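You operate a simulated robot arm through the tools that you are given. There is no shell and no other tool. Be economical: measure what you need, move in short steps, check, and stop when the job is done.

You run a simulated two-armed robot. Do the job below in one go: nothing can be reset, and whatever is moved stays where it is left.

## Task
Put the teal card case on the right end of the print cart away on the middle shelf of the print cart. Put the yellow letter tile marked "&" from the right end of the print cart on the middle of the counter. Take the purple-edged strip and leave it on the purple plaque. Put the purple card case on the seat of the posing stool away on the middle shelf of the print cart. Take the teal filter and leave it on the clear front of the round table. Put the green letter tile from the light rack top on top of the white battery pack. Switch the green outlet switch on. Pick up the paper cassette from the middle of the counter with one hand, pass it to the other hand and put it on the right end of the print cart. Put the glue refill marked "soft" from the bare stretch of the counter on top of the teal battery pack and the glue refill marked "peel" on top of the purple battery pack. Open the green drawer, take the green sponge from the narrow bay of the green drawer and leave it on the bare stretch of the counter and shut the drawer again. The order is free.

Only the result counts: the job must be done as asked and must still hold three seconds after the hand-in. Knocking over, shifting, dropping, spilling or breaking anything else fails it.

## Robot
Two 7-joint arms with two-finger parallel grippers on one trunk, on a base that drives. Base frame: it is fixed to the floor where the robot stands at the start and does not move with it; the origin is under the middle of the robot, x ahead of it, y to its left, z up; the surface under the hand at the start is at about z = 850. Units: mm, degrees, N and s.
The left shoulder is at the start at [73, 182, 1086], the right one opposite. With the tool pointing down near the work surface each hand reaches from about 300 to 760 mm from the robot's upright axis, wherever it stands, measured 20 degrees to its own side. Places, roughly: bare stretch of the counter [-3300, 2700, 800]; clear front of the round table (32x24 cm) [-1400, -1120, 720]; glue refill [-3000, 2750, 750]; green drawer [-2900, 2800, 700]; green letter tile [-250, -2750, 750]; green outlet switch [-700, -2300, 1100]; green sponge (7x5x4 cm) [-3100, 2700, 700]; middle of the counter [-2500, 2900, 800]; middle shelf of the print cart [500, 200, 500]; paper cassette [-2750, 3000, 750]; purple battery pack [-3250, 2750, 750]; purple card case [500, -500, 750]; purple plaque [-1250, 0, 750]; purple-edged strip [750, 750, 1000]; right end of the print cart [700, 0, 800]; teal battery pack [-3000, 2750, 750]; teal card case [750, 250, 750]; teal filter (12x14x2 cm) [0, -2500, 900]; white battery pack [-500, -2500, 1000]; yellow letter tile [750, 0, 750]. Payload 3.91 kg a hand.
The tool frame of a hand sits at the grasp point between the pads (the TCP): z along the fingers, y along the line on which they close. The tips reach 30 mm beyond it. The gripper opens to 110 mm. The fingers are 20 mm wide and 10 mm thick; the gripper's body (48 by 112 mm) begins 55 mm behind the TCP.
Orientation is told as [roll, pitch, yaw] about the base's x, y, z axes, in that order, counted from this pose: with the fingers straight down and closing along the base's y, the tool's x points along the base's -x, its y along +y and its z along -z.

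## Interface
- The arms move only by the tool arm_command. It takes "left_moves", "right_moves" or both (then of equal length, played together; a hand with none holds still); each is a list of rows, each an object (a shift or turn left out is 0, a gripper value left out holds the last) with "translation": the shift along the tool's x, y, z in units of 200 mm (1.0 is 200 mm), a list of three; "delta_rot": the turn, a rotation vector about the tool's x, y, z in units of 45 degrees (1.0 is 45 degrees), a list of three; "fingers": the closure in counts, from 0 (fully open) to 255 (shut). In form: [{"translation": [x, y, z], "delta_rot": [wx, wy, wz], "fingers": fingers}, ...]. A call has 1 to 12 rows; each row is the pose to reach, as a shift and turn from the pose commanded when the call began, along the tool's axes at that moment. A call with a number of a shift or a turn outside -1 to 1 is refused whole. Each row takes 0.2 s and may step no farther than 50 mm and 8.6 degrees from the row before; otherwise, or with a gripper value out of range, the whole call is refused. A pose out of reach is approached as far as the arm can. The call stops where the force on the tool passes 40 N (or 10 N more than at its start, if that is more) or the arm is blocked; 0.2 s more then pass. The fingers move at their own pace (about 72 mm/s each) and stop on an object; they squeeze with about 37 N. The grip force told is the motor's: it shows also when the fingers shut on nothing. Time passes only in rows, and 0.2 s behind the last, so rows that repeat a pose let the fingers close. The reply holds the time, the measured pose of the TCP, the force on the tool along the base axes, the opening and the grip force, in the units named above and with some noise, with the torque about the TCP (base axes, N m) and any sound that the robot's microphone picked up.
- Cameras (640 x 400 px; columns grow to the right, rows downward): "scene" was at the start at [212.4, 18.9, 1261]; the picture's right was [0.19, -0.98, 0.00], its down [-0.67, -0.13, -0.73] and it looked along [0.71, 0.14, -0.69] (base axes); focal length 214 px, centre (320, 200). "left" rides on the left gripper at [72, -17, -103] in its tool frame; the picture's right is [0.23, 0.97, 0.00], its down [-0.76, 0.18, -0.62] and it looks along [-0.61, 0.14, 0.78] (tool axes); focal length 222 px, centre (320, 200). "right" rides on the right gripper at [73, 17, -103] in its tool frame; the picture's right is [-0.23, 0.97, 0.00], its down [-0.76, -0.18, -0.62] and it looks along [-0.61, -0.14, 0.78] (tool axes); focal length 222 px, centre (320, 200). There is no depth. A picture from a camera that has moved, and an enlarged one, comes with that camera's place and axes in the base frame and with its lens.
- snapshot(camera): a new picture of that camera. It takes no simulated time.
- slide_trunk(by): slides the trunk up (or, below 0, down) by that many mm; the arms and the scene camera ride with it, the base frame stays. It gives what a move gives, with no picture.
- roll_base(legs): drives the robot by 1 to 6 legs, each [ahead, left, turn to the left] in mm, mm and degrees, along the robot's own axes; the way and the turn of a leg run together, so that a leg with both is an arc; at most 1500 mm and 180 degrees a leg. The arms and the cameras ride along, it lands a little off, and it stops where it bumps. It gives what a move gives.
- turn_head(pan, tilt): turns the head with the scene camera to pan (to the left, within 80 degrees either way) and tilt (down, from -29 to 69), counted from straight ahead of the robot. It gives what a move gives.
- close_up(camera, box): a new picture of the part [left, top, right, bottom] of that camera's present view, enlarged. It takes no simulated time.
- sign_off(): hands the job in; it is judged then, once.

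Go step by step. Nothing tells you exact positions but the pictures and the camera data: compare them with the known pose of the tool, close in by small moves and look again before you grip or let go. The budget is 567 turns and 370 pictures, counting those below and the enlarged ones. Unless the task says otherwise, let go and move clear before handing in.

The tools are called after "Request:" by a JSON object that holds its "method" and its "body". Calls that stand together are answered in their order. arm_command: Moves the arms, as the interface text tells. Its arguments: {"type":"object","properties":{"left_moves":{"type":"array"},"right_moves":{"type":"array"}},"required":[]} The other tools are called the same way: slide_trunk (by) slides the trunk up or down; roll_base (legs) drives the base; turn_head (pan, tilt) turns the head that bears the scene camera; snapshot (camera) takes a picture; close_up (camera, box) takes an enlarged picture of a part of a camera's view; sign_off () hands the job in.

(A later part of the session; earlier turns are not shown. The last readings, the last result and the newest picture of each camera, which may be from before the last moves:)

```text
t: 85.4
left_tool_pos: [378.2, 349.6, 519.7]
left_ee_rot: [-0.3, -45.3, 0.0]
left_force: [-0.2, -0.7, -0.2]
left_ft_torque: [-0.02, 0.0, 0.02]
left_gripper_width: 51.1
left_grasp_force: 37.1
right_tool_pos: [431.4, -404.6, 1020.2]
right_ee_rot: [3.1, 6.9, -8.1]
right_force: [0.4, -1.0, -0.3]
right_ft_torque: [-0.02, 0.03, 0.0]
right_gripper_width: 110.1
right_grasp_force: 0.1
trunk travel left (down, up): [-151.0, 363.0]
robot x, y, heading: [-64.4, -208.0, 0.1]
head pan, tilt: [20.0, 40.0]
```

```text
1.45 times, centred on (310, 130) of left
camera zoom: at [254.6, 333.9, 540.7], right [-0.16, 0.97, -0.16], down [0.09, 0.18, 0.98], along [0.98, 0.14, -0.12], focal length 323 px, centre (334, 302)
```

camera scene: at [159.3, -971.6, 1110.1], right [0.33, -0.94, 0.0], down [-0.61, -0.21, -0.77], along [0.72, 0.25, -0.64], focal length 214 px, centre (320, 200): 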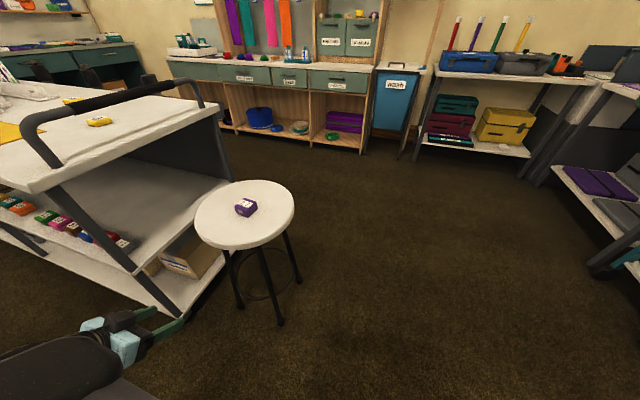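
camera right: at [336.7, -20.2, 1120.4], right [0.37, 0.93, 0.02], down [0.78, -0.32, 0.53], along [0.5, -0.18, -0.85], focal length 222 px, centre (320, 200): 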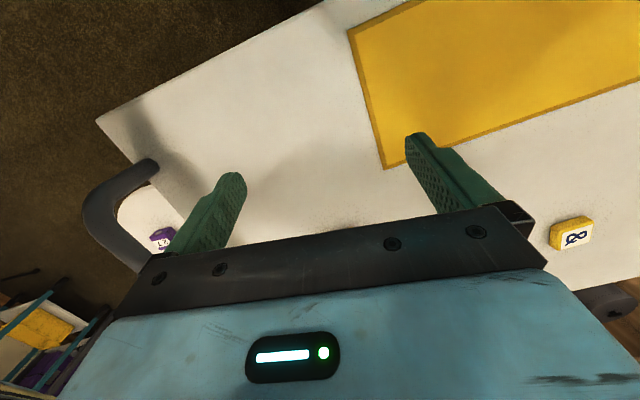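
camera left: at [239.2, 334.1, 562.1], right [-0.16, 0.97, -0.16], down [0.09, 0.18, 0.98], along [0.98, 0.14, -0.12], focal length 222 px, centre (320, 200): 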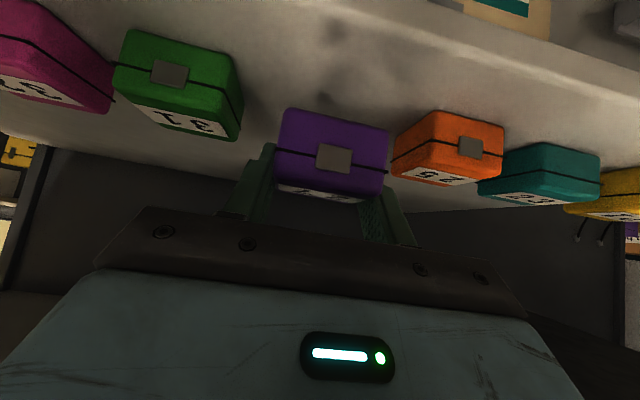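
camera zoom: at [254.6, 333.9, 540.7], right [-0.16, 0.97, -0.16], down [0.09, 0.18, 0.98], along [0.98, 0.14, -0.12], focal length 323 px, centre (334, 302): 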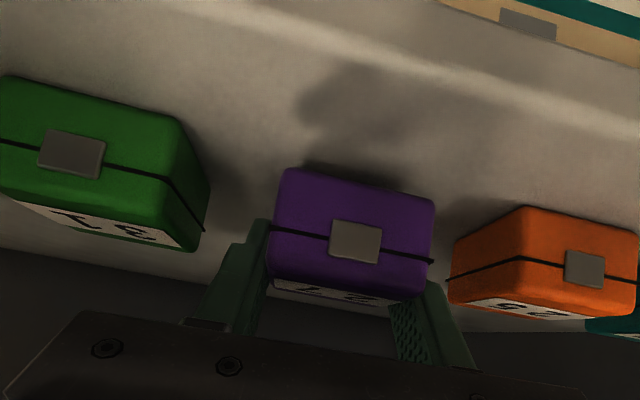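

Request:
{"method": "slide_trunk", "body": {"by": -5}}

Request:
{"method": "slide_trunk", "body": {"by": -3}}

Request:
{"method": "close_up", "body": {"camera": "left", "box": [90, 20, 530, 240]}}

```text
t: 85.9
left_tool_pos: [378.3, 349.2, 514.3]
left_ee_rot: [-0.2, -45.3, 0.2]
left_force: [0.5, -0.4, 0.2]
left_ft_torque: [0.01, 0.03, 0.02]
left_gripper_width: 50.8
left_grasp_force: 36.5
right_tool_pos: [431.9, -403.5, 1012.8]
right_ee_rot: [3.3, 6.8, -8.0]
right_force: [-0.5, 0.3, 0.9]
right_ft_torque: [0.02, 0.01, 0.01]
right_gripper_width: 110.0
right_grasp_force: 0.1
trunk travel left (down, up): [-146.0, 368.0]
robot x, y, heading: [-65.3, -203.9, 0.0]
head pan, tilt: [20.0, 40.0]
```

```text
t: 86.5
left_tool_pos: [378.2, 350.1, 512.6]
left_ee_rot: [-0.3, -45.4, 0.1]
left_force: [0.7, -0.4, -1.1]
left_ft_torque: [-0.02, -0.01, 0.0]
left_gripper_width: 51.1
left_grasp_force: 36.9
right_tool_pos: [431.9, -403.6, 1010.2]
right_ee_rot: [3.3, 6.8, -8.1]
right_force: [0.3, 0.0, -0.3]
right_ft_torque: [0.0, 0.01, 0.05]
right_gripper_width: 109.9
right_grasp_force: 0.1
trunk travel left (down, up): [-143.0, 371.0]
robot x, y, heading: [-66.0, -204.4, -0.0]
head pan, tilt: [20.0, 40.0]
```

```text
1.45 times, centred on (310, 130) of left
camera zoom: at [255.0, 333.9, 532.7], right [-0.16, 0.97, -0.16], down [0.09, 0.18, 0.98], along [0.98, 0.14, -0.12], focal length 323 px, centre (334, 302)
```

zoom: 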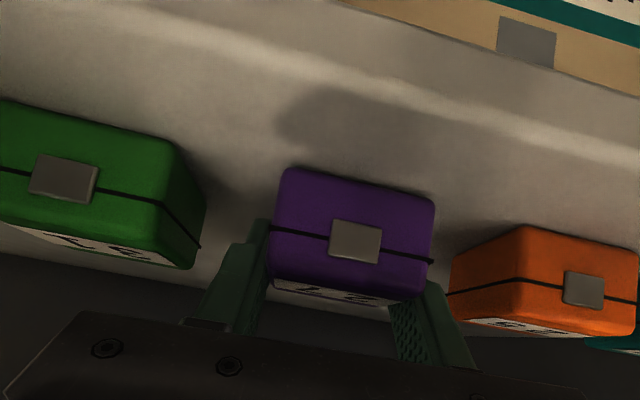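

Request:
{"method": "slide_trunk", "body": {"by": -2}}

Request:
{"method": "slide_trunk", "body": {"by": -2}}

```text
t: 87.0
left_tool_pos: [378.4, 349.4, 511.4]
left_ee_rot: [-0.2, -45.2, 0.0]
left_force: [-0.7, 0.6, 4.7]
left_ft_torque: [0.1, -0.14, 0.0]
left_gripper_width: 51.1
left_grasp_force: 36.4
right_tool_pos: [433.4, -403.7, 1007.8]
right_ee_rot: [3.4, 6.9, -8.1]
right_force: [0.6, 0.2, -0.3]
right_ft_torque: [0.01, -0.01, 0.01]
right_gripper_width: 110.0
right_grasp_force: 0.1
trunk travel left (down, up): [-141.0, 373.0]
robot x, y, heading: [-69.4, -204.1, -0.1]
head pan, tilt: [20.0, 40.0]
```

```text
t: 87.5
left_tool_pos: [379.4, 350.2, 510.5]
left_ee_rot: [-0.1, -45.4, 0.1]
left_force: [-2.0, 3.4, 19.0]
left_ft_torque: [0.15, -0.16, 0.07]
left_gripper_width: 51.0
left_grasp_force: 37.8
right_tool_pos: [431.6, -405.6, 1005.4]
right_ee_rot: [3.5, 6.7, -8.0]
right_force: [0.1, 0.6, -0.1]
right_ft_torque: [0.02, -0.01, -0.04]
right_gripper_width: 110.1
right_grasp_force: 0.0
trunk travel left (down, up): [-139.0, 375.0]
robot x, y, heading: [-68.1, -206.8, -0.1]
head pan, tilt: [20.0, 40.0]
```

Request:
{"method": "slide_trunk", "body": {"by": 2}}

Request:
{"method": "arm_command", "body": {"left_moves": [{"fingers": 105}, {"fingers": 105}, {"fingers": 105}]}}

Request:
{"method": "arm_command", "body": {"left_moves": [{"translation": [0, 0, -0.1]}, {"translation": [0, 0, -0.3]}, {"translation": [0.0, 0, -0.5]}, {"translation": [0.0, 0, -0.7]}]}}

Request:
{"method": "snapshot", "body": {"camera": "left"}}

```text
t: 88.0
left_tool_pos: [377.7, 350.1, 510.4]
left_ee_rot: [-0.1, -45.3, 0.1]
left_force: [2.0, 1.5, 10.7]
left_ft_torque: [0.14, -0.32, 0.03]
left_gripper_width: 51.0
left_grasp_force: 37.1
right_tool_pos: [431.7, -404.0, 1007.2]
right_ee_rot: [3.4, 6.8, -8.2]
right_force: [0.3, -0.6, 0.0]
right_ft_torque: [0.02, 0.02, -0.02]
right_gripper_width: 110.2
right_grasp_force: 0.0
trunk travel left (down, up): [-141.0, 373.0]
robot x, y, heading: [-68.5, -204.4, -0.1]
head pan, tilt: [20.0, 40.0]
```

```text
t: 88.8
left_tool_pos: [377.5, 348.2, 509.7]
left_ee_rot: [-0.3, -45.1, 0.1]
left_force: [0.0, 0.0, 0.5]
left_ft_torque: [0.03, 0.03, 0.01]
left_gripper_width: 64.9
left_grasp_force: 0.1
right_tool_pos: [432.5, -403.1, 1007.0]
right_ee_rot: [3.4, 6.6, -8.1]
right_force: [-0.2, 0.1, 0.2]
right_ft_torque: [0.01, -0.02, 0.0]
right_gripper_width: 110.0
right_grasp_force: 0.0
trunk travel left (down, up): [-141.0, 373.0]
robot x, y, heading: [-67.8, -203.8, -0.0]
head pan, tilt: [20.0, 40.0]
```

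```text
t: 89.8
left_tool_pos: [278.0, 348.4, 608.9]
left_ee_rot: [-0.1, -45.2, 0.1]
left_force: [-0.6, -0.2, 0.0]
left_ft_torque: [0.0, -0.01, 0.02]
left_gripper_width: 64.6
left_grasp_force: 0.1
right_tool_pos: [431.1, -404.2, 1007.0]
right_ee_rot: [3.4, 6.7, -8.1]
right_force: [-0.1, -0.9, 0.2]
right_ft_torque: [-0.02, 0.02, 0.01]
right_gripper_width: 109.9
right_grasp_force: 0.1
trunk travel left (down, up): [-141.0, 373.0]
robot x, y, heading: [-69.3, -205.9, -0.1]
head pan, tilt: [20.0, 40.0]
```

```text
308 pictures are left
camera left: at [154.6, 333.5, 630.1], right [-0.16, 0.97, -0.16], down [0.09, 0.18, 0.98], along [0.98, 0.14, -0.12], focal length 222 px, centre (320, 200)
```

left: 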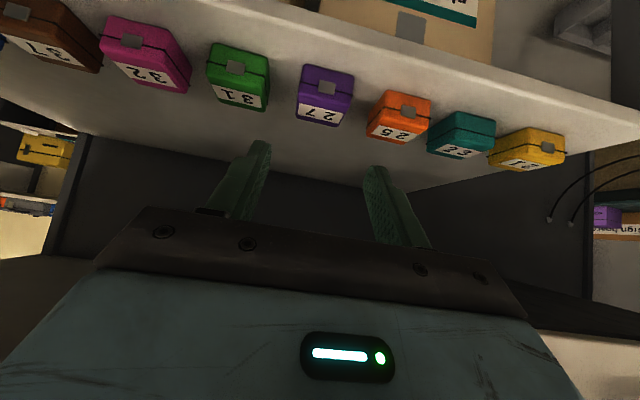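

Both card cases are in place. Now I retract the left hand in front of the cart edge and raise the trunk.

Request:
{"method": "arm_command", "body": {"left_moves": [{"translation": [0.08, 0.1, -0.08]}, {"translation": [0.16, 0.25, -0.16]}, {"translation": [0.22, 0.4, -0.22]}, {"translation": [0.25, 0.5, -0.25]}]}}

Request:
{"method": "slide_trunk", "body": {"by": 130}}

Request:
{"method": "snapshot", "body": {"camera": "left"}}

```text
t: 90.8
left_tool_pos: [208.3, 449.2, 607.9]
left_ee_rot: [-0.3, -45.2, 0.2]
left_force: [0.3, 0.0, -0.7]
left_ft_torque: [-0.02, 0.0, 0.02]
left_gripper_width: 64.7
left_grasp_force: 0.0
right_tool_pos: [432.1, -402.9, 1007.3]
right_ee_rot: [3.3, 6.8, -8.1]
right_force: [0.4, -0.5, 0.0]
right_ft_torque: [0.0, -0.09, 0.0]
right_gripper_width: 109.9
right_grasp_force: 0.1
trunk travel left (down, up): [-141.0, 373.0]
robot x, y, heading: [-64.0, -204.8, -0.0]
head pan, tilt: [20.0, 40.0]
```

```text
t: 92.4
left_tool_pos: [207.2, 450.8, 737.1]
left_ee_rot: [-0.1, -45.2, 0.0]
left_force: [-0.4, -0.7, -0.3]
left_ft_torque: [0.0, -0.01, -0.03]
left_gripper_width: 64.6
left_grasp_force: 0.1
right_tool_pos: [433.5, -403.2, 1137.2]
right_ee_rot: [3.4, 6.8, -8.1]
right_force: [-0.1, -0.1, -0.6]
right_ft_torque: [-0.03, -0.01, 0.03]
right_gripper_width: 110.2
right_grasp_force: 0.0
trunk travel left (down, up): [-271.0, 243.0]
robot x, y, heading: [-68.4, -203.2, -0.2]
head pan, tilt: [20.0, 40.0]
```

```text
307 pictures are left
camera left: at [85.2, 434.5, 758.4], right [-0.16, 0.97, -0.16], down [0.09, 0.18, 0.98], along [0.98, 0.14, -0.12], focal length 222 px, centre (320, 200)
```

left: 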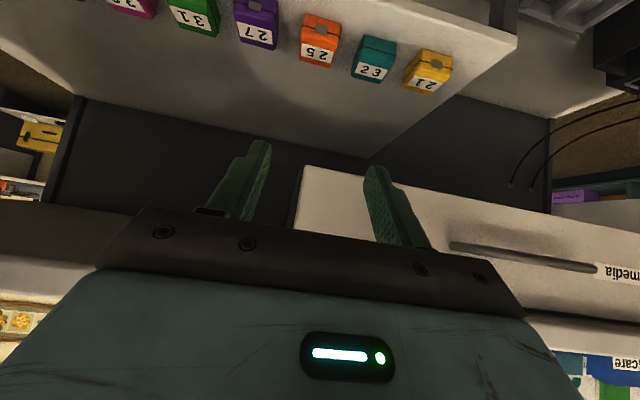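

Request:
{"method": "slide_trunk", "body": {"by": 210}}

Request:
{"method": "arm_command", "body": {"left_moves": [{"translation": [-0.1, 0.0, -0.15]}, {"translation": [-0.25, 0.0, -0.25]}, {"translation": [-0.4, 0, -0.35]}]}}

Request:
{"method": "turn_head", "body": {"pan": 55, "tilt": 35}}

Request:
{"method": "snapshot", "body": {"camera": "scene"}}

Request:
{"method": "snapshot", "body": {"camera": "left"}}

```text
t: 94.6
left_tool_pos: [208.5, 448.4, 948.1]
left_ee_rot: [-0.3, -45.2, 0.2]
left_force: [-0.5, -0.2, -0.3]
left_ft_torque: [-0.01, 0.04, 0.02]
left_gripper_width: 64.8
left_grasp_force: 0.1
right_tool_pos: [432.9, -403.6, 1345.8]
right_ee_rot: [3.4, 6.8, -8.0]
right_force: [-0.7, 0.7, 0.2]
right_ft_torque: [-0.04, 0.0, 0.04]
right_gripper_width: 109.9
right_grasp_force: 0.0
trunk travel left (down, up): [-481.0, 33.0]
robot x, y, heading: [-67.0, -202.5, 0.1]
head pan, tilt: [20.0, 40.0]
```

```text
t: 95.4
left_tool_pos: [214.8, 449.0, 1054.4]
left_ee_rot: [-0.3, -45.1, 0.1]
left_force: [0.2, 0.1, -0.2]
left_ft_torque: [0.02, -0.01, 0.03]
left_gripper_width: 64.6
left_grasp_force: 0.0
right_tool_pos: [433.1, -405.2, 1346.7]
right_ee_rot: [3.4, 6.7, -7.9]
right_force: [-0.3, -0.2, 0.9]
right_ft_torque: [0.02, 0.03, 0.0]
right_gripper_width: 110.3
right_grasp_force: 0.0
trunk travel left (down, up): [-481.0, 33.0]
robot x, y, heading: [-66.8, -206.2, -0.2]
head pan, tilt: [20.0, 40.0]
```

```text
t: 96.5
left_tool_pos: [214.5, 448.2, 1053.1]
left_ee_rot: [-0.3, -45.2, 0.1]
left_force: [0.3, -0.2, -0.1]
left_ft_torque: [-0.03, 0.02, 0.01]
left_gripper_width: 64.7
left_grasp_force: 0.1
right_tool_pos: [431.5, -402.7, 1346.6]
right_ee_rot: [3.5, 6.8, -8.1]
right_force: [0.4, 0.1, 0.6]
right_ft_torque: [0.01, -0.01, 0.0]
right_gripper_width: 110.2
right_grasp_force: 0.0
trunk travel left (down, up): [-481.0, 33.0]
robot x, y, heading: [-64.1, -205.0, 0.2]
head pan, tilt: [55.0, 35.0]
```

```text
306 pictures are left
camera scene: at [38.1, -129.9, 1427.0], right [0.82, -0.57, 0.0], down [-0.33, -0.47, -0.82], along [0.47, 0.67, -0.57], focal length 214 px, centre (320, 200)
```

scene: 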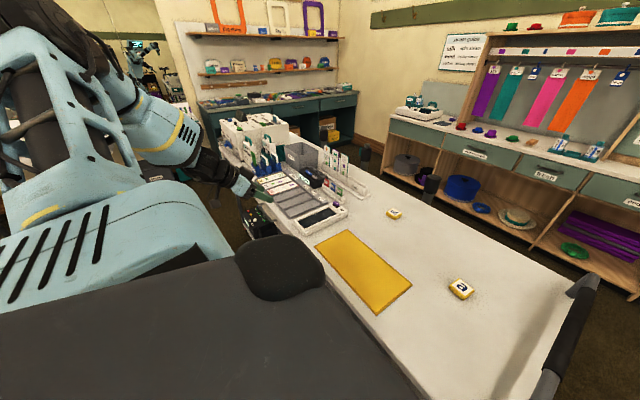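

```text
305 pictures are left
camera left: at [91.5, 434.0, 1073.4], right [-0.16, 0.97, -0.16], down [0.09, 0.18, 0.98], along [0.98, 0.14, -0.12], focal length 222 px, centre (320, 200)
```

left: 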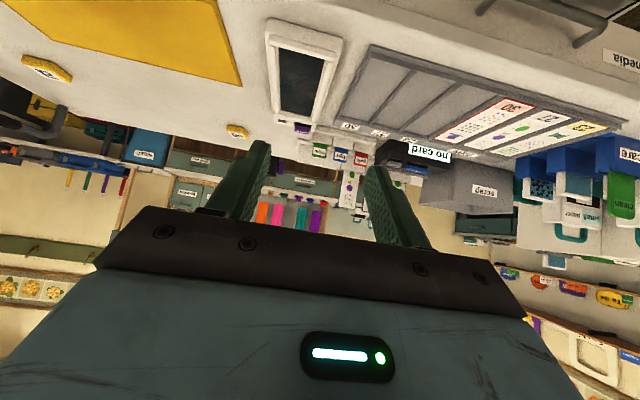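

I zoom on the strip rack.

Request:
{"method": "close_up", "body": {"camera": "scene", "box": [250, 120, 410, 220]}}

Request:
{"method": "close_up", "body": {"camera": "left", "box": [280, 120, 440, 220]}}

```text
4.00 times, centred on (330, 170) of scene
camera zoom: at [38.1, -129.9, 1427.0], right [0.82, -0.57, 0.0], down [-0.33, -0.47, -0.82], along [0.47, 0.67, -0.57], focal length 858 px, centre (280, 320)
```

zoom: 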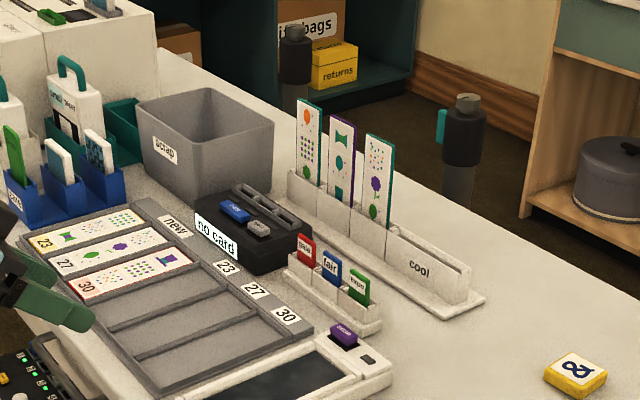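

```text
4.00 times, centred on (360, 170) of left
camera zoom: at [91.5, 434.0, 1073.4], right [-0.16, 0.97, -0.16], down [0.09, 0.18, 0.98], along [0.98, 0.14, -0.12], focal length 888 px, centre (160, 320)
```

zoom: 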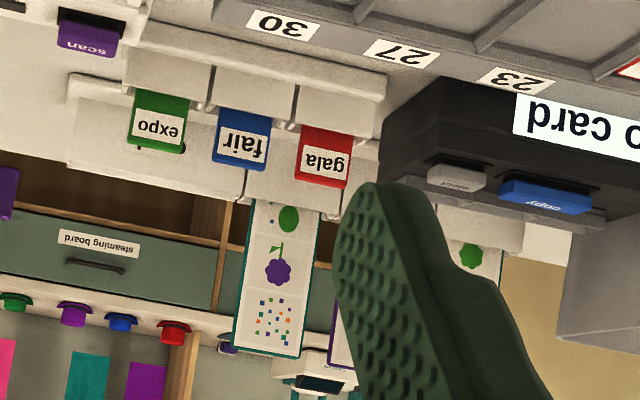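

Purple-edged strip is the middle one, top near [698,672,1012]. I strafe left in front of the cart so both the strip (left hand) and the "&" tile (right hand) are reachable.

Request:
{"method": "roll_base", "body": {"legs": [[0, 600, 0]]}}

Request:
{"method": "turn_head", "body": {"pan": 25, "tilt": 35}}

Request:
{"method": "snapshot", "body": {"camera": "scene"}}

```text
t: 102.2
left_tool_pos: [216.1, 1049.3, 1053.1]
left_ee_rot: [-0.2, -45.2, 0.0]
left_force: [0.4, -0.6, 0.9]
left_ft_torque: [0.02, 0.01, -0.02]
left_gripper_width: 64.7
left_grasp_force: 0.0
right_tool_pos: [432.7, 195.9, 1347.6]
right_ee_rot: [3.4, 6.8, -8.0]
right_force: [-0.5, -0.5, 0.1]
right_ft_torque: [-0.03, 0.0, -0.04]
right_gripper_width: 109.9
right_grasp_force: 0.1
trunk travel left (down, up): [-481.0, 33.0]
robot x, y, heading: [-66.5, 392.0, 0.0]
head pan, tilt: [55.0, 35.0]
```

```text
t: 103.1
left_tool_pos: [215.1, 1049.4, 1053.5]
left_ee_rot: [-0.2, -45.2, 0.0]
left_force: [-0.4, 0.8, -0.1]
left_ft_torque: [-0.01, -0.01, 0.02]
left_gripper_width: 64.9
left_grasp_force: 0.0
right_tool_pos: [432.4, 196.4, 1347.9]
right_ee_rot: [3.4, 6.8, -8.1]
right_force: [-0.7, -0.1, 0.3]
right_ft_torque: [0.01, -0.02, 0.01]
right_gripper_width: 110.1
right_grasp_force: 0.1
trunk travel left (down, up): [-481.0, 33.0]
robot x, y, heading: [-67.9, 394.0, 0.0]
head pan, tilt: [25.0, 35.0]
```

```text
302 pictures are left
camera scene: at [68.0, 435.5, 1427.0], right [0.42, -0.91, 0.0], down [-0.52, -0.24, -0.82], along [0.74, 0.35, -0.57], focal length 214 px, centre (320, 200)
```

scene: 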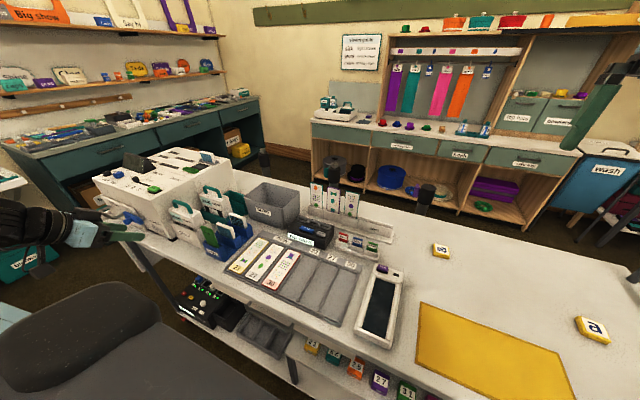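

I raise the left hand, bring it inward and turn it fingers-down.

Request:
{"method": "arm_command", "body": {"left_moves": [{"translation": [-0.17, 0, -0.17]}, {"translation": [-0.34, 0, -0.34]}, {"translation": [-0.34, -0.24, -0.34], "delta_rot": [0, 0.18, 0]}, {"translation": [-0.34, -0.48, -0.34], "delta_rot": [0, 0.36, 0]}, {"translation": [-0.34, -0.72, -0.34], "delta_rot": [0, 0.54, 0]}, {"translation": [-0.34, -0.95, -0.34], "delta_rot": [0, 0.72, 0]}, {"translation": [-0.45, -1, -0.25], "delta_rot": [0, 0.9, 0]}, {"translation": [-0.5, -1, -0.1], "delta_rot": [0, 1, 0]}]}}

Request:
{"method": "arm_command", "body": {"left_moves": [{"translation": [-0.1, -0.2, 0], "delta_rot": [0, 0, -0.18]}, {"translation": [-0.25, -0.3, 0], "delta_rot": [0, 0, -0.36]}, {"translation": [-0.4, -0.4, 0], "delta_rot": [0, 0, -0.54]}, {"translation": [-0.5, -0.5, 0], "delta_rot": [0, 0, -0.72]}, {"translation": [-0.6, -0.6, 0], "delta_rot": [0, 0, -0.9]}, {"translation": [-0.6, -0.6, 0], "delta_rot": [0, 0, -1]}]}}

```text
t: 104.9
left_tool_pos: [249.8, 928.0, 985.1]
left_ee_rot: [-2.6, -8.8, -0.2]
left_force: [0.4, -0.8, 0.0]
left_ft_torque: [0.01, 0.03, -0.01]
left_gripper_width: 64.8
left_grasp_force: 0.1
left hand out of reach, approached as far as the arm can: row 3, 4, 5, 6, 7, 8
right_tool_pos: [433.7, 195.6, 1346.9]
right_ee_rot: [3.5, 6.8, -8.1]
right_force: [-0.1, 0.0, -1.2]
right_ft_torque: [-0.02, -0.01, -0.02]
right_gripper_width: 110.1
right_grasp_force: 0.2
trunk travel left (down, up): [-481.0, 33.0]
robot x, y, heading: [-66.4, 393.1, -0.3]
head pan, tilt: [25.0, 35.0]
```

```text
t: 106.3
left_tool_pos: [320.1, 860.5, 937.4]
left_ee_rot: [-11.2, -4.1, 43.7]
left_force: [0.3, 0.2, -0.4]
left_ft_torque: [-0.02, -0.01, 0.0]
left_gripper_width: 64.6
left_grasp_force: 0.0
left hand out of reach, approached as far as the arm can: row 1, 2, 3, 4, 5, 6
right_tool_pos: [432.4, 197.0, 1346.4]
right_ee_rot: [3.5, 6.7, -8.1]
right_force: [-0.9, -0.1, -0.3]
right_ft_torque: [-0.01, -0.02, 0.05]
right_gripper_width: 110.1
right_grasp_force: 0.1
trunk travel left (down, up): [-481.0, 33.0]
robot x, y, heading: [-63.2, 398.0, -0.2]
head pan, tilt: [25.0, 35.0]
```

The arm is stuck in an awkward configuration; I check the surroundings.

Request:
{"method": "snapshot", "body": {"camera": "left"}}

Request:
{"method": "turn_head", "body": {"pan": 50, "tilt": 40}}

Request:
{"method": "snapshot", "body": {"camera": "scene"}}

```text
301 pictures are left
camera left: at [261.2, 810.0, 1036.4], right [-0.81, 0.54, -0.21], down [0.32, 0.71, 0.63], along [0.49, 0.45, -0.75], focal length 222 px, centre (320, 200)
```

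left: 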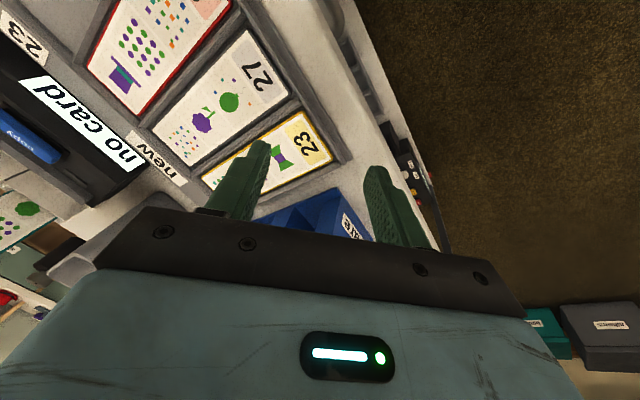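

```text
t: 107.2
left_tool_pos: [319.3, 860.9, 937.9]
left_ee_rot: [-11.4, -4.0, 43.6]
left_force: [-0.3, -0.3, -1.4]
left_ft_torque: [-0.01, -0.02, -0.01]
left_gripper_width: 64.8
left_grasp_force: 0.0
right_tool_pos: [433.7, 196.7, 1347.5]
right_ee_rot: [3.4, 6.7, -8.1]
right_force: [-0.4, -0.6, 0.5]
right_ft_torque: [0.03, -0.01, 0.04]
right_gripper_width: 110.2
right_grasp_force: 0.1
trunk travel left (down, up): [-481.0, 33.0]
robot x, y, heading: [-67.6, 398.8, -0.1]
head pan, tilt: [50.0, 40.0]
```

```text
300 pictures are left
camera scene: at [43.0, 463.3, 1419.4], right [0.76, -0.64, 0.0], down [-0.41, -0.49, -0.77], along [0.49, 0.59, -0.64], focal length 214 px, centre (320, 200)
```

scene: 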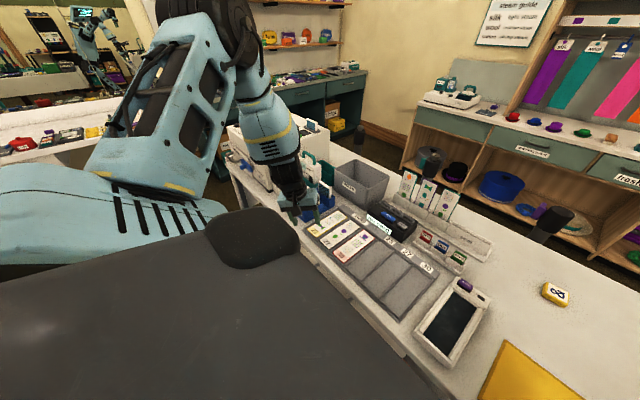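

Request:
{"method": "arm_command", "body": {"left_moves": [{"translation": [0, 0, -0.2]}, {"translation": [0, 0, -0.4]}, {"translation": [0, 0, -0.6]}, {"translation": [0, 0, -0.8]}]}}

```text
t: 108.2
left_tool_pos: [311.9, 886.4, 1021.9]
left_ee_rot: [-17.8, -2.2, 43.0]
left_force: [-0.5, 0.2, 1.1]
left_ft_torque: [-0.01, -0.04, 0.0]
left_gripper_width: 64.9
left_grasp_force: 0.1
left hand out of reach, approached as far as the arm can: row 1, 2, 3, 4
right_tool_pos: [431.3, 198.3, 1350.0]
right_ee_rot: [3.3, 6.5, -8.2]
right_force: [-0.5, -0.3, 1.3]
right_ft_torque: [-0.04, -0.09, 0.01]
right_gripper_width: 109.9
right_grasp_force: 0.0
trunk travel left (down, up): [-481.0, 33.0]
robot x, y, heading: [-66.7, 391.7, -0.0]
head pan, tilt: [50.0, 40.0]
```

Request:
{"method": "arm_command", "body": {"left_moves": [{"translation": [0.15, -0.16, -0.05], "delta_rot": [0.1, 0, 0]}, {"translation": [0.3, -0.33, -0.1], "delta_rot": [0.2, 0, 0]}, {"translation": [0.45, -0.5, -0.1], "delta_rot": [0.3, 0, 0]}, {"translation": [0.6, -0.66, -0.1], "delta_rot": [0.38, 0, 0]}, {"translation": [0.55, -0.8, -0.1], "delta_rot": [0.38, 0, 0]}, {"translation": [0.4, -0.95, -0.1], "delta_rot": [0.38, 0, 0]}]}}

Request:
{"method": "snapshot", "body": {"camera": "left"}}

```text
t: 109.6
left_tool_pos: [371.8, 702.6, 1093.6]
left_ee_rot: [-35.0, -2.0, 43.0]
left_force: [-0.2, -0.2, -0.5]
left_ft_torque: [0.03, 0.01, 0.0]
left_gripper_width: 64.4
left_grasp_force: 0.1
right_tool_pos: [434.0, 197.0, 1346.1]
right_ee_rot: [3.3, 6.8, -8.1]
right_force: [0.1, -0.8, 0.1]
right_ft_torque: [-0.02, 0.01, 0.02]
right_gripper_width: 110.2
right_grasp_force: 0.1
trunk travel left (down, up): [-481.0, 33.0]
robot x, y, heading: [-65.4, 401.6, -0.1]
head pan, tilt: [50.0, 40.0]
```

```text
299 pictures are left
camera left: at [287.5, 685.6, 1186.2], right [-0.7, 0.44, -0.57], down [0.21, 0.88, 0.43], along [0.69, 0.19, -0.7], focal length 222 px, centre (320, 200)
```

left: 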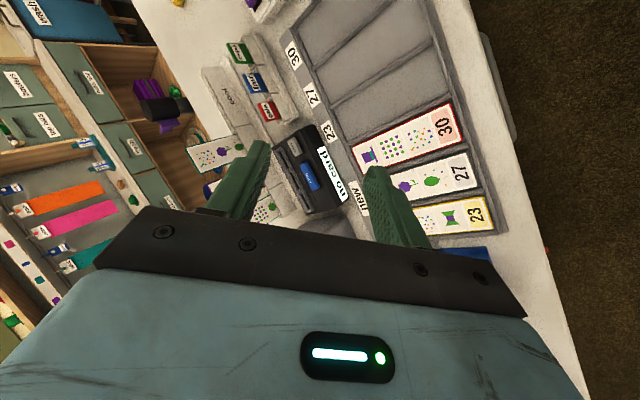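

Joint limits are clear now. I fix the tilt, then yaw to 90° so the fingers close along x.

Request:
{"method": "arm_command", "body": {"left_moves": [{"delta_rot": [-0.16, 0, 0]}, {"delta_rot": [-0.32, 0, 0]}, {"delta_rot": [-0.48, 0, 0]}, {"delta_rot": [-0.64, 0, 0]}, {"delta_rot": [-0.78, 0, 0]}]}}

Request:
{"method": "arm_command", "body": {"left_moves": [{"translation": [-0.1, -0.1, 0], "delta_rot": [0, 0, -0.17]}, {"translation": [-0.2, -0.2, 0], "delta_rot": [0, 0, -0.35]}, {"translation": [-0.3, -0.3, 0], "delta_rot": [0, 0, -0.53]}, {"translation": [-0.4, -0.4, 0], "delta_rot": [0, 0, -0.71]}, {"translation": [-0.4, -0.4, 0], "delta_rot": [0, 0, -0.88]}, {"translation": [-0.4, -0.4, 0], "delta_rot": [0, 0, -1]}]}}

Request:
{"method": "snapshot", "body": {"camera": "left"}}

```text
t: 110.8
left_tool_pos: [371.3, 702.6, 1095.9]
left_ee_rot: [-35.0, -2.0, 42.9]
left_force: [0.2, 0.1, -0.6]
left_ft_torque: [0.0, -0.01, 0.04]
left_gripper_width: 64.6
left_grasp_force: 0.1
left hand out of reach, approached as far as the arm can: row 1, 2, 3, 4, 5
right_tool_pos: [433.2, 196.3, 1345.8]
right_ee_rot: [3.4, 6.7, -8.1]
right_force: [0.7, 0.4, -0.9]
right_ft_torque: [0.02, 0.01, -0.01]
right_gripper_width: 110.1
right_grasp_force: 0.1
trunk travel left (down, up): [-481.0, 33.0]
robot x, y, heading: [-64.6, 394.3, -0.2]
head pan, tilt: [50.0, 40.0]
```

```text
t: 112.2
left_tool_pos: [447.1, 732.8, 1117.8]
left_ee_rot: [-29.3, 24.2, 80.7]
left_force: [-1.0, -0.5, 0.6]
left_ft_torque: [-0.01, 0.02, 0.02]
left_gripper_width: 64.8
left_grasp_force: 0.2
left hand out of reach, approached as far as the arm can: row 1, 2, 3, 4, 5, 6
right_tool_pos: [432.9, 196.2, 1346.7]
right_ee_rot: [3.4, 6.7, -8.1]
right_force: [0.0, -0.2, -1.2]
right_ft_torque: [-0.02, 0.02, 0.0]
right_gripper_width: 110.2
right_grasp_force: 0.1
trunk travel left (down, up): [-481.0, 33.0]
robot x, y, heading: [-67.5, 393.3, -0.2]
head pan, tilt: [50.0, 40.0]
```

```text
298 pictures are left
camera left: at [409.2, 715.8, 1236.4], right [-0.9, -0.26, -0.34], down [-0.31, 0.94, 0.1], along [0.3, 0.2, -0.93], focal length 222 px, centre (320, 200)
```

left: 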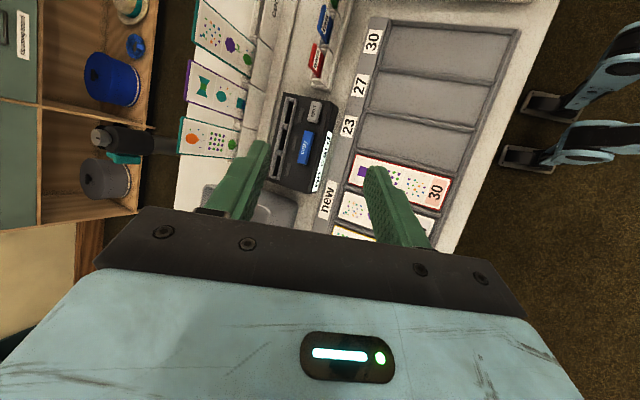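

A wrist joint is at its limit in this direction; I unwind the wrist to fingers-down, yaw 0, in two halves.

Request:
{"method": "arm_command", "body": {"left_moves": [{"delta_rot": [-0.076, 0.001, 0.155]}, {"delta_rot": [-0.152, 0.003, 0.31]}, {"delta_rot": [-0.228, 0.004, 0.465]}, {"delta_rot": [-0.304, 0.005, 0.62]}, {"delta_rot": [-0.38, 0.007, 0.775]}, {"delta_rot": [-0.456, 0.008, 0.93]}]}}

Request:
{"method": "arm_command", "body": {"left_moves": [{"delta_rot": [-0.076, 0.001, 0.155]}, {"delta_rot": [-0.152, 0.003, 0.31]}, {"delta_rot": [-0.228, 0.004, 0.465]}, {"delta_rot": [-0.304, 0.005, 0.62]}, {"delta_rot": [-0.38, 0.007, 0.775]}, {"delta_rot": [-0.456, 0.008, 0.93]}]}}

Request:
{"method": "snapshot", "body": {"camera": "left"}}

```text
t: 113.6
left_tool_pos: [394.9, 815.6, 1013.7]
left_ee_rot: [-23.9, 6.7, 41.6]
left_force: [-0.8, 0.4, -0.7]
left_ft_torque: [0.01, 0.01, -0.01]
left_gripper_width: 64.8
left_grasp_force: 0.0
left hand out of reach, approached as far as the arm can: row 1, 2, 3, 4, 5, 6
right_tool_pos: [432.4, 197.7, 1347.4]
right_ee_rot: [3.3, 6.7, -8.0]
right_force: [0.2, 0.7, 0.5]
right_ft_torque: [-0.04, -0.02, -0.01]
right_gripper_width: 110.0
right_grasp_force: 0.1
trunk travel left (down, up): [-481.0, 33.0]
robot x, y, heading: [-62.7, 396.2, 0.1]
head pan, tilt: [50.0, 40.0]
```

```text
t: 115.0
left_tool_pos: [368.3, 842.6, 984.8]
left_ee_rot: [-19.9, -4.1, 13.1]
left_force: [0.4, 0.9, 0.7]
left_ft_torque: [-0.03, 0.02, -0.01]
left_gripper_width: 64.6
left_grasp_force: 0.0
left hand out of reach, approached as far as the arm can: row 1, 2, 3, 4, 5, 6
right_tool_pos: [432.2, 196.1, 1348.6]
right_ee_rot: [3.5, 6.7, -8.0]
right_force: [0.5, -0.1, 0.3]
right_ft_torque: [0.0, 0.02, 0.01]
right_gripper_width: 110.1
right_grasp_force: 0.1
trunk travel left (down, up): [-481.0, 33.0]
robot x, y, heading: [-64.5, 396.7, -0.2]
head pan, tilt: [50.0, 40.0]
```

```text
297 pictures are left
camera left: at [288.1, 844.7, 1081.7], right [-0.41, 0.85, -0.35], down [0.62, 0.53, 0.58], along [0.67, 0.02, -0.74], focal length 222 px, centre (320, 200)
```

left: 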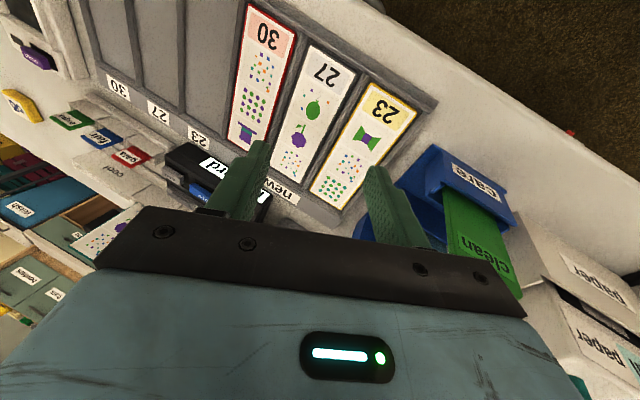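

Request:
{"method": "arm_command", "body": {"left_moves": [{"translation": [0.0, 0, -0.22]}, {"translation": [0.06, -0.2, -0.3]}, {"translation": [0.12, -0.4, -0.38]}, {"translation": [0.18, -0.6, -0.44]}, {"translation": [0.24, -0.8, -0.5]}, {"translation": [0.29, -0.97, -0.55]}]}}

```text
t: 116.4
left_tool_pos: [306.3, 761.7, 1031.0]
left_ee_rot: [-25.4, -5.9, 14.0]
left_force: [-0.4, -0.1, 0.4]
left_ft_torque: [-0.01, -0.02, -0.02]
left_gripper_width: 64.4
left_grasp_force: 0.1
left hand out of reach, approached as far as the arm can: row 1, 2, 3, 4, 5, 6
right_tool_pos: [432.4, 196.8, 1346.8]
right_ee_rot: [3.4, 6.6, -8.2]
right_force: [-0.3, -0.3, -0.3]
right_ft_torque: [0.0, 0.0, 0.0]
right_gripper_width: 110.1
right_grasp_force: 0.1
trunk travel left (down, up): [-481.0, 33.0]
robot x, y, heading: [-66.0, 395.1, -0.3]
head pan, tilt: [50.0, 40.0]
```

I'll turn the base left to free space so I can see what's behind and reset the left arm safely.

Request:
{"method": "roll_base", "body": {"legs": [[0, 0, 60]]}}

Request:
{"method": "turn_head", "body": {"pan": 60, "tilt": 35}}

Request:
{"method": "snapshot", "body": {"camera": "scene"}}

Request:
{"method": "turn_head", "body": {"pan": 0, "tilt": 35}}

Request:
{"method": "snapshot", "body": {"camera": "scene"}}

```text
t: 119.5
left_tool_pos: [-197.5, 898.9, 1029.7]
left_ee_rot: [-25.4, -6.0, 74.4]
left_force: [0.2, -0.1, -0.3]
left_ft_torque: [0.01, 0.0, 0.0]
left_gripper_width: 64.8
left_grasp_force: 0.0
right_tool_pos: [353.3, 729.4, 1347.7]
right_ee_rot: [3.4, 6.8, 52.2]
right_force: [-0.6, 0.1, 0.3]
right_ft_torque: [0.0, 0.04, -0.03]
right_gripper_width: 110.3
right_grasp_force: 0.1
trunk travel left (down, up): [-481.0, 33.0]
robot x, y, heading: [-66.6, 396.4, 60.5]
head pan, tilt: [50.0, 40.0]
```

```text
t: 120.2
left_tool_pos: [-198.2, 900.6, 1030.5]
left_ee_rot: [-25.4, -6.0, 74.4]
left_force: [0.0, -0.1, 0.1]
left_ft_torque: [-0.01, 0.01, 0.03]
left_gripper_width: 64.7
left_grasp_force: 0.1
right_tool_pos: [354.7, 728.9, 1347.9]
right_ee_rot: [3.4, 6.7, 52.2]
right_force: [-0.2, -0.9, 0.6]
right_ft_torque: [0.02, 0.02, 0.0]
right_gripper_width: 109.8
right_grasp_force: 0.0
trunk travel left (down, up): [-481.0, 33.0]
robot x, y, heading: [-65.1, 393.3, 60.0]
head pan, tilt: [60.0, 35.0]
```

```text
296 pictures are left
camera scene: at [-83.2, 521.4, 1426.9], right [0.86, 0.5, 0.0], down [0.29, -0.5, -0.82], along [-0.41, 0.71, -0.57], focal length 214 px, centre (320, 200)
```

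scene: 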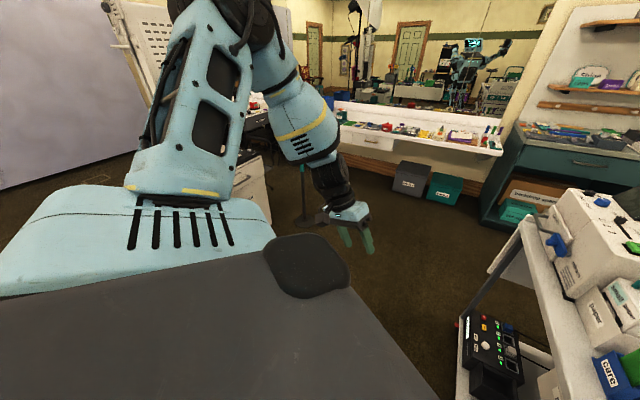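

```text
t: 121.5
left_tool_pos: [-198.3, 900.0, 1030.1]
left_ee_rot: [-25.5, -6.0, 74.3]
left_force: [0.8, -0.7, -0.8]
left_ft_torque: [0.04, 0.03, -0.01]
left_gripper_width: 64.6
left_grasp_force: 0.0
right_tool_pos: [354.0, 729.0, 1346.8]
right_ee_rot: [3.4, 6.8, 52.2]
right_force: [0.5, -0.3, 0.1]
right_ft_torque: [0.01, -0.01, 0.02]
right_gripper_width: 109.9
right_grasp_force: 0.0
trunk travel left (down, up): [-481.0, 33.0]
robot x, y, heading: [-64.3, 392.7, 60.2]
head pan, tilt: [0.0, 35.0]
```

```text
295 pictures are left
camera scene: at [4.7, 521.8, 1427.0], right [0.87, -0.5, 0.0], down [-0.28, -0.5, -0.82], along [0.41, 0.71, -0.57], focal length 214 px, centre (320, 200)
```

scene: 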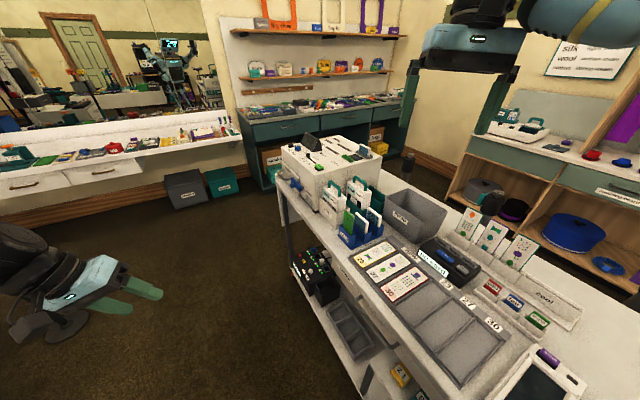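

Request:
{"method": "arm_command", "body": {"left_moves": [{"translation": [-0.22, -0.03, 0.08]}, {"translation": [-0.44, -0.06, 0.15]}, {"translation": [-0.66, -0.09, 0.2]}, {"translation": [-0.88, -0.12, 0.25]}]}}

Request:
{"method": "arm_command", "body": {"left_moves": [{"delta_rot": [-0.1, 0.03, 0.06]}, {"delta_rot": [-0.24, 0.06, 0.12]}, {"delta_rot": [-0.38, 0.09, 0.18]}, {"delta_rot": [-0.5, 0.12, 0.25]}, {"delta_rot": [-0.55, 0.13, 0.3]}]}}

```text
t: 122.5
left_tool_pos: [-147.8, 1051.3, 992.8]
left_ee_rot: [-27.3, -6.8, 74.7]
left_force: [0.1, -0.6, -0.1]
left_ft_torque: [0.01, -0.02, 0.03]
left_gripper_width: 64.5
left_grasp_force: 0.0
left hand out of reach, approached as far as the arm can: row 2, 3, 4
right_tool_pos: [355.6, 731.7, 1347.7]
right_ee_rot: [3.4, 6.8, 52.1]
right_force: [-0.6, -0.5, 0.1]
right_ft_torque: [0.0, -0.03, 0.03]
right_gripper_width: 110.3
right_grasp_force: 0.0
trunk travel left (down, up): [-481.0, 33.0]
robot x, y, heading: [-67.5, 393.7, 60.3]
head pan, tilt: [0.0, 35.0]
```

```text
t: 123.7
left_tool_pos: [-210.3, 1041.5, 949.6]
left_ee_rot: [-18.0, -9.0, 68.6]
left_force: [0.5, 0.8, -0.8]
left_ft_torque: [0.0, -0.03, -0.02]
left_gripper_width: 64.8
left_grasp_force: 0.1
left hand out of reach, approached as far as the arm can: row 1, 2, 3, 4, 5
right_tool_pos: [353.7, 730.7, 1346.7]
right_ee_rot: [3.4, 6.8, 52.2]
right_force: [0.0, -0.1, -0.2]
right_ft_torque: [0.01, 0.01, 0.03]
right_gripper_width: 110.3
right_grasp_force: 0.1
trunk travel left (down, up): [-481.0, 33.0]
robot x, y, heading: [-64.4, 394.5, 60.4]
head pan, tilt: [0.0, 35.0]
```

Request:
{"method": "arm_command", "body": {"left_moves": [{"translation": [-0.16, -0.15, 0]}, {"translation": [-0.31, -0.3, 0]}, {"translation": [-0.46, -0.45, 0]}, {"translation": [-0.61, -0.6, 0]}, {"translation": [-0.77, -0.76, 0]}, {"translation": [-0.92, -0.91, 0]}]}}

Request:
{"method": "arm_command", "body": {"left_moves": [{"delta_rot": [-0.1, 0.05, 0.0]}, {"delta_rot": [-0.2, 0.1, 0.0]}, {"delta_rot": [-0.3, 0.15, 0.05]}, {"delta_rot": [-0.4, 0.2, 0.1]}, {"delta_rot": [-0.4, 0.2, 0.15]}]}}

Request:
{"method": "snapshot", "body": {"camera": "scene"}}

```text
t: 125.1
left_tool_pos: [-163.3, 1082.8, 962.9]
left_ee_rot: [-22.5, -12.0, 69.9]
left_force: [-0.6, -0.8, 0.3]
left_ft_torque: [0.02, 0.03, 0.04]
left_gripper_width: 64.8
left_grasp_force: 0.0
left hand out of reach, approached as far as the arm can: row 1, 2, 3, 4, 5, 6
right_tool_pos: [353.3, 730.4, 1347.1]
right_ee_rot: [3.4, 6.6, 52.2]
right_force: [0.0, -0.4, -0.1]
right_ft_torque: [0.01, -0.01, 0.0]
right_gripper_width: 109.8
right_grasp_force: 0.0
trunk travel left (down, up): [-481.0, 33.0]
robot x, y, heading: [-62.7, 394.3, 60.0]
head pan, tilt: [0.0, 35.0]
```

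```text
t: 126.3
left_tool_pos: [-183.6, 1074.8, 953.6]
left_ee_rot: [-20.1, -11.6, 68.4]
left_force: [-0.4, 0.0, -0.7]
left_ft_torque: [0.04, 0.01, -0.01]
left_gripper_width: 64.9
left_grasp_force: 0.0
left hand out of reach, approached as far as the arm can: row 1, 2, 3, 4, 5
right_tool_pos: [354.4, 729.9, 1348.6]
right_ee_rot: [3.4, 6.7, 52.2]
right_force: [-0.6, 0.4, 0.2]
right_ft_torque: [0.0, 0.0, 0.02]
right_gripper_width: 110.2
right_grasp_force: 0.1
trunk travel left (down, up): [-481.0, 33.0]
robot x, y, heading: [-63.8, 395.9, 60.4]
head pan, tilt: [0.0, 35.0]
```

```text
294 pictures are left
camera scene: at [4.6, 521.7, 1427.0], right [0.87, -0.5, 0.0], down [-0.28, -0.5, -0.82], along [0.41, 0.71, -0.57], focal length 214 px, centre (320, 200)
```

scene: 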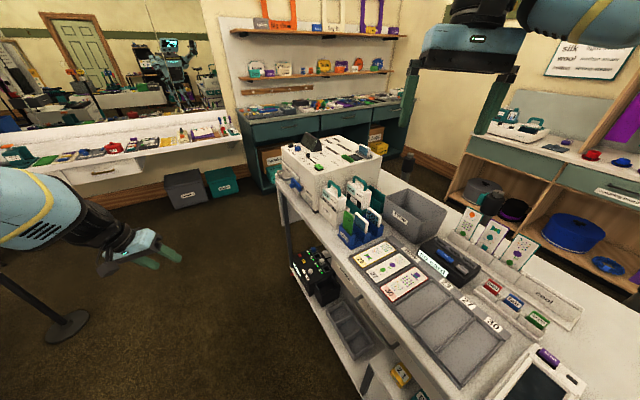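

I try restoring the earlier good posture: fingers tilted forward 45°, extended.

Request:
{"method": "arm_command", "body": {"left_moves": [{"delta_rot": [-0.07, -0.14, 0.057]}, {"delta_rot": [-0.14, -0.28, 0.114]}, {"delta_rot": [-0.21, -0.42, 0.172]}, {"delta_rot": [-0.28, -0.56, 0.229]}, {"delta_rot": [-0.346, -0.704, 0.286]}]}}

Request:
{"method": "arm_command", "body": {"left_moves": [{"translation": [-0.1, -0.15, 0.1]}, {"translation": [-0.2, -0.3, 0.2]}, {"translation": [-0.3, -0.45, 0.3]}, {"translation": [-0.3, -0.65, 0.3]}, {"translation": [-0.3, -0.85, 0.3]}]}}

```text
t: 127.5
left_tool_pos: [-183.4, 1076.6, 954.5]
left_ee_rot: [0.2, -45.0, 60.4]
left_force: [-0.4, -0.3, -0.2]
left_ft_torque: [-0.03, 0.02, -0.02]
left_gripper_width: 65.0
left_grasp_force: 0.1
right_tool_pos: [354.7, 730.1, 1346.9]
right_ee_rot: [3.5, 6.8, 52.2]
right_force: [0.0, -0.1, 0.5]
right_ft_torque: [-0.02, -0.01, 0.02]
right_gripper_width: 110.2
right_grasp_force: 0.2
trunk travel left (down, up): [-481.0, 33.0]
robot x, y, heading: [-64.2, 392.5, 60.5]
head pan, tilt: [0.0, 35.0]
```

```text
t: 128.7
left_tool_pos: [8.7, 1065.4, 952.6]
left_ee_rot: [0.2, -44.9, 60.4]
left_force: [-0.1, 0.9, 0.9]
left_ft_torque: [-0.01, 0.01, -0.03]
left_gripper_width: 64.9
left_grasp_force: 0.0
right_tool_pos: [354.1, 729.8, 1345.8]
right_ee_rot: [3.4, 6.9, 52.3]
right_force: [-1.0, -0.4, 0.1]
right_ft_torque: [-0.03, 0.03, 0.03]
right_gripper_width: 109.9
right_grasp_force: 0.0
trunk travel left (down, up): [-481.0, 33.0]
robot x, y, heading: [-64.8, 395.3, 60.2]
head pan, tilt: [0.0, 35.0]
```

That worked. Now rotate to fingers-down from here.

Request:
{"method": "arm_command", "body": {"left_moves": [{"translation": [0, 0, -0.05], "delta_rot": [0, 0.18, 0]}, {"translation": [0, 0, -0.1], "delta_rot": [0, 0.36, 0]}, {"translation": [0, 0, -0.15], "delta_rot": [0, 0.54, 0]}, {"translation": [0, 0, -0.2], "delta_rot": [0, 0.72, 0]}, {"translation": [0, 0, -0.25], "delta_rot": [0, 0.9, 0]}, {"translation": [0, 0, -0.3], "delta_rot": [0, 1, 0]}]}}

Request:
{"method": "arm_command", "body": {"left_moves": [{"translation": [0.2, 0.0, -0.1]}, {"translation": [0.4, 0.0, -0.2]}, {"translation": [0.6, 0.0, -0.3]}, {"translation": [0.8, 0, -0.4]}]}}

```text
t: 130.1
left_tool_pos: [-15.4, 1028.8, 995.6]
left_ee_rot: [0.0, 0.2, 60.4]
left_force: [0.2, 0.9, 0.1]
left_ft_torque: [0.01, -0.01, 0.0]
left_gripper_width: 65.0
left_grasp_force: 0.0
right_tool_pos: [353.9, 729.4, 1347.1]
right_ee_rot: [3.3, 6.8, 52.1]
right_force: [0.9, 0.4, 0.2]
right_ft_torque: [-0.02, 0.03, 0.0]
right_gripper_width: 110.1
right_grasp_force: 0.1
trunk travel left (down, up): [-481.0, 33.0]
robot x, y, heading: [-67.3, 394.1, 60.3]
head pan, tilt: [0.0, 35.0]
```

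```text
t: 131.1
left_tool_pos: [-94.0, 887.0, 1076.1]
left_ee_rot: [-0.1, 0.0, 60.4]
left_force: [0.1, -0.3, -0.4]
left_ft_torque: [0.04, -0.02, -0.04]
left_gripper_width: 64.6
left_grasp_force: 0.0
right_tool_pos: [353.7, 727.6, 1348.8]
right_ee_rot: [3.4, 6.7, 52.2]
right_force: [-0.1, -0.6, -0.7]
right_ft_torque: [0.02, -0.04, 0.01]
right_gripper_width: 110.2
right_grasp_force: 0.0
trunk travel left (down, up): [-481.0, 33.0]
robot x, y, heading: [-64.9, 398.2, 60.2]
head pan, tilt: [0.0, 35.0]
```

Left arm is back in a good posture. I test the wrist yaw range here in free space.

Request:
{"method": "arm_command", "body": {"left_moves": [{"delta_rot": [0, 0, -0.18]}, {"delta_rot": [0, 0, -0.36]}, {"delta_rot": [0, 0, -0.54]}, {"delta_rot": [0, 0, -0.72]}, {"delta_rot": [0, 0, -0.9]}, {"delta_rot": [0, 0, -1]}]}}

Request:
{"method": "arm_command", "body": {"left_moves": [{"delta_rot": [0, 0, -0.18]}, {"delta_rot": [0, 0, -0.36]}, {"delta_rot": [0, 0, -0.54]}, {"delta_rot": [0, 0, -0.72]}, {"delta_rot": [0, 0, -0.9]}, {"delta_rot": [0, 0, -1]}]}}

```text
t: 132.5
left_tool_pos: [-93.9, 889.4, 1076.8]
left_ee_rot: [0.1, 0.1, 105.5]
left_force: [0.7, -0.1, 0.5]
left_ft_torque: [-0.02, 0.01, 0.0]
left_gripper_width: 64.6
left_grasp_force: 0.0
right_tool_pos: [354.0, 729.9, 1346.3]
right_ee_rot: [3.4, 6.6, 52.2]
right_force: [0.1, 0.1, 0.9]
right_ft_torque: [-0.04, -0.01, -0.02]
right_gripper_width: 109.9
right_grasp_force: 0.1
trunk travel left (down, up): [-481.0, 33.0]
robot x, y, heading: [-65.6, 390.4, 60.3]
head pan, tilt: [0.0, 35.0]
```

```text
t: 133.9
left_tool_pos: [-93.0, 891.3, 1076.8]
left_ee_rot: [0.1, 0.0, 150.6]
left_force: [1.4, -0.5, -0.2]
left_ft_torque: [0.03, 0.01, 0.0]
left_gripper_width: 64.8
left_grasp_force: 0.0
right_tool_pos: [353.1, 729.4, 1346.6]
right_ee_rot: [3.5, 6.7, 52.3]
right_force: [-0.2, -0.5, -0.2]
right_ft_torque: [-0.04, 0.03, -0.05]
right_gripper_width: 110.1
right_grasp_force: 0.1
trunk travel left (down, up): [-481.0, 33.0]
robot x, y, heading: [-66.7, 397.8, 60.3]
head pan, tilt: [0.0, 35.0]
```

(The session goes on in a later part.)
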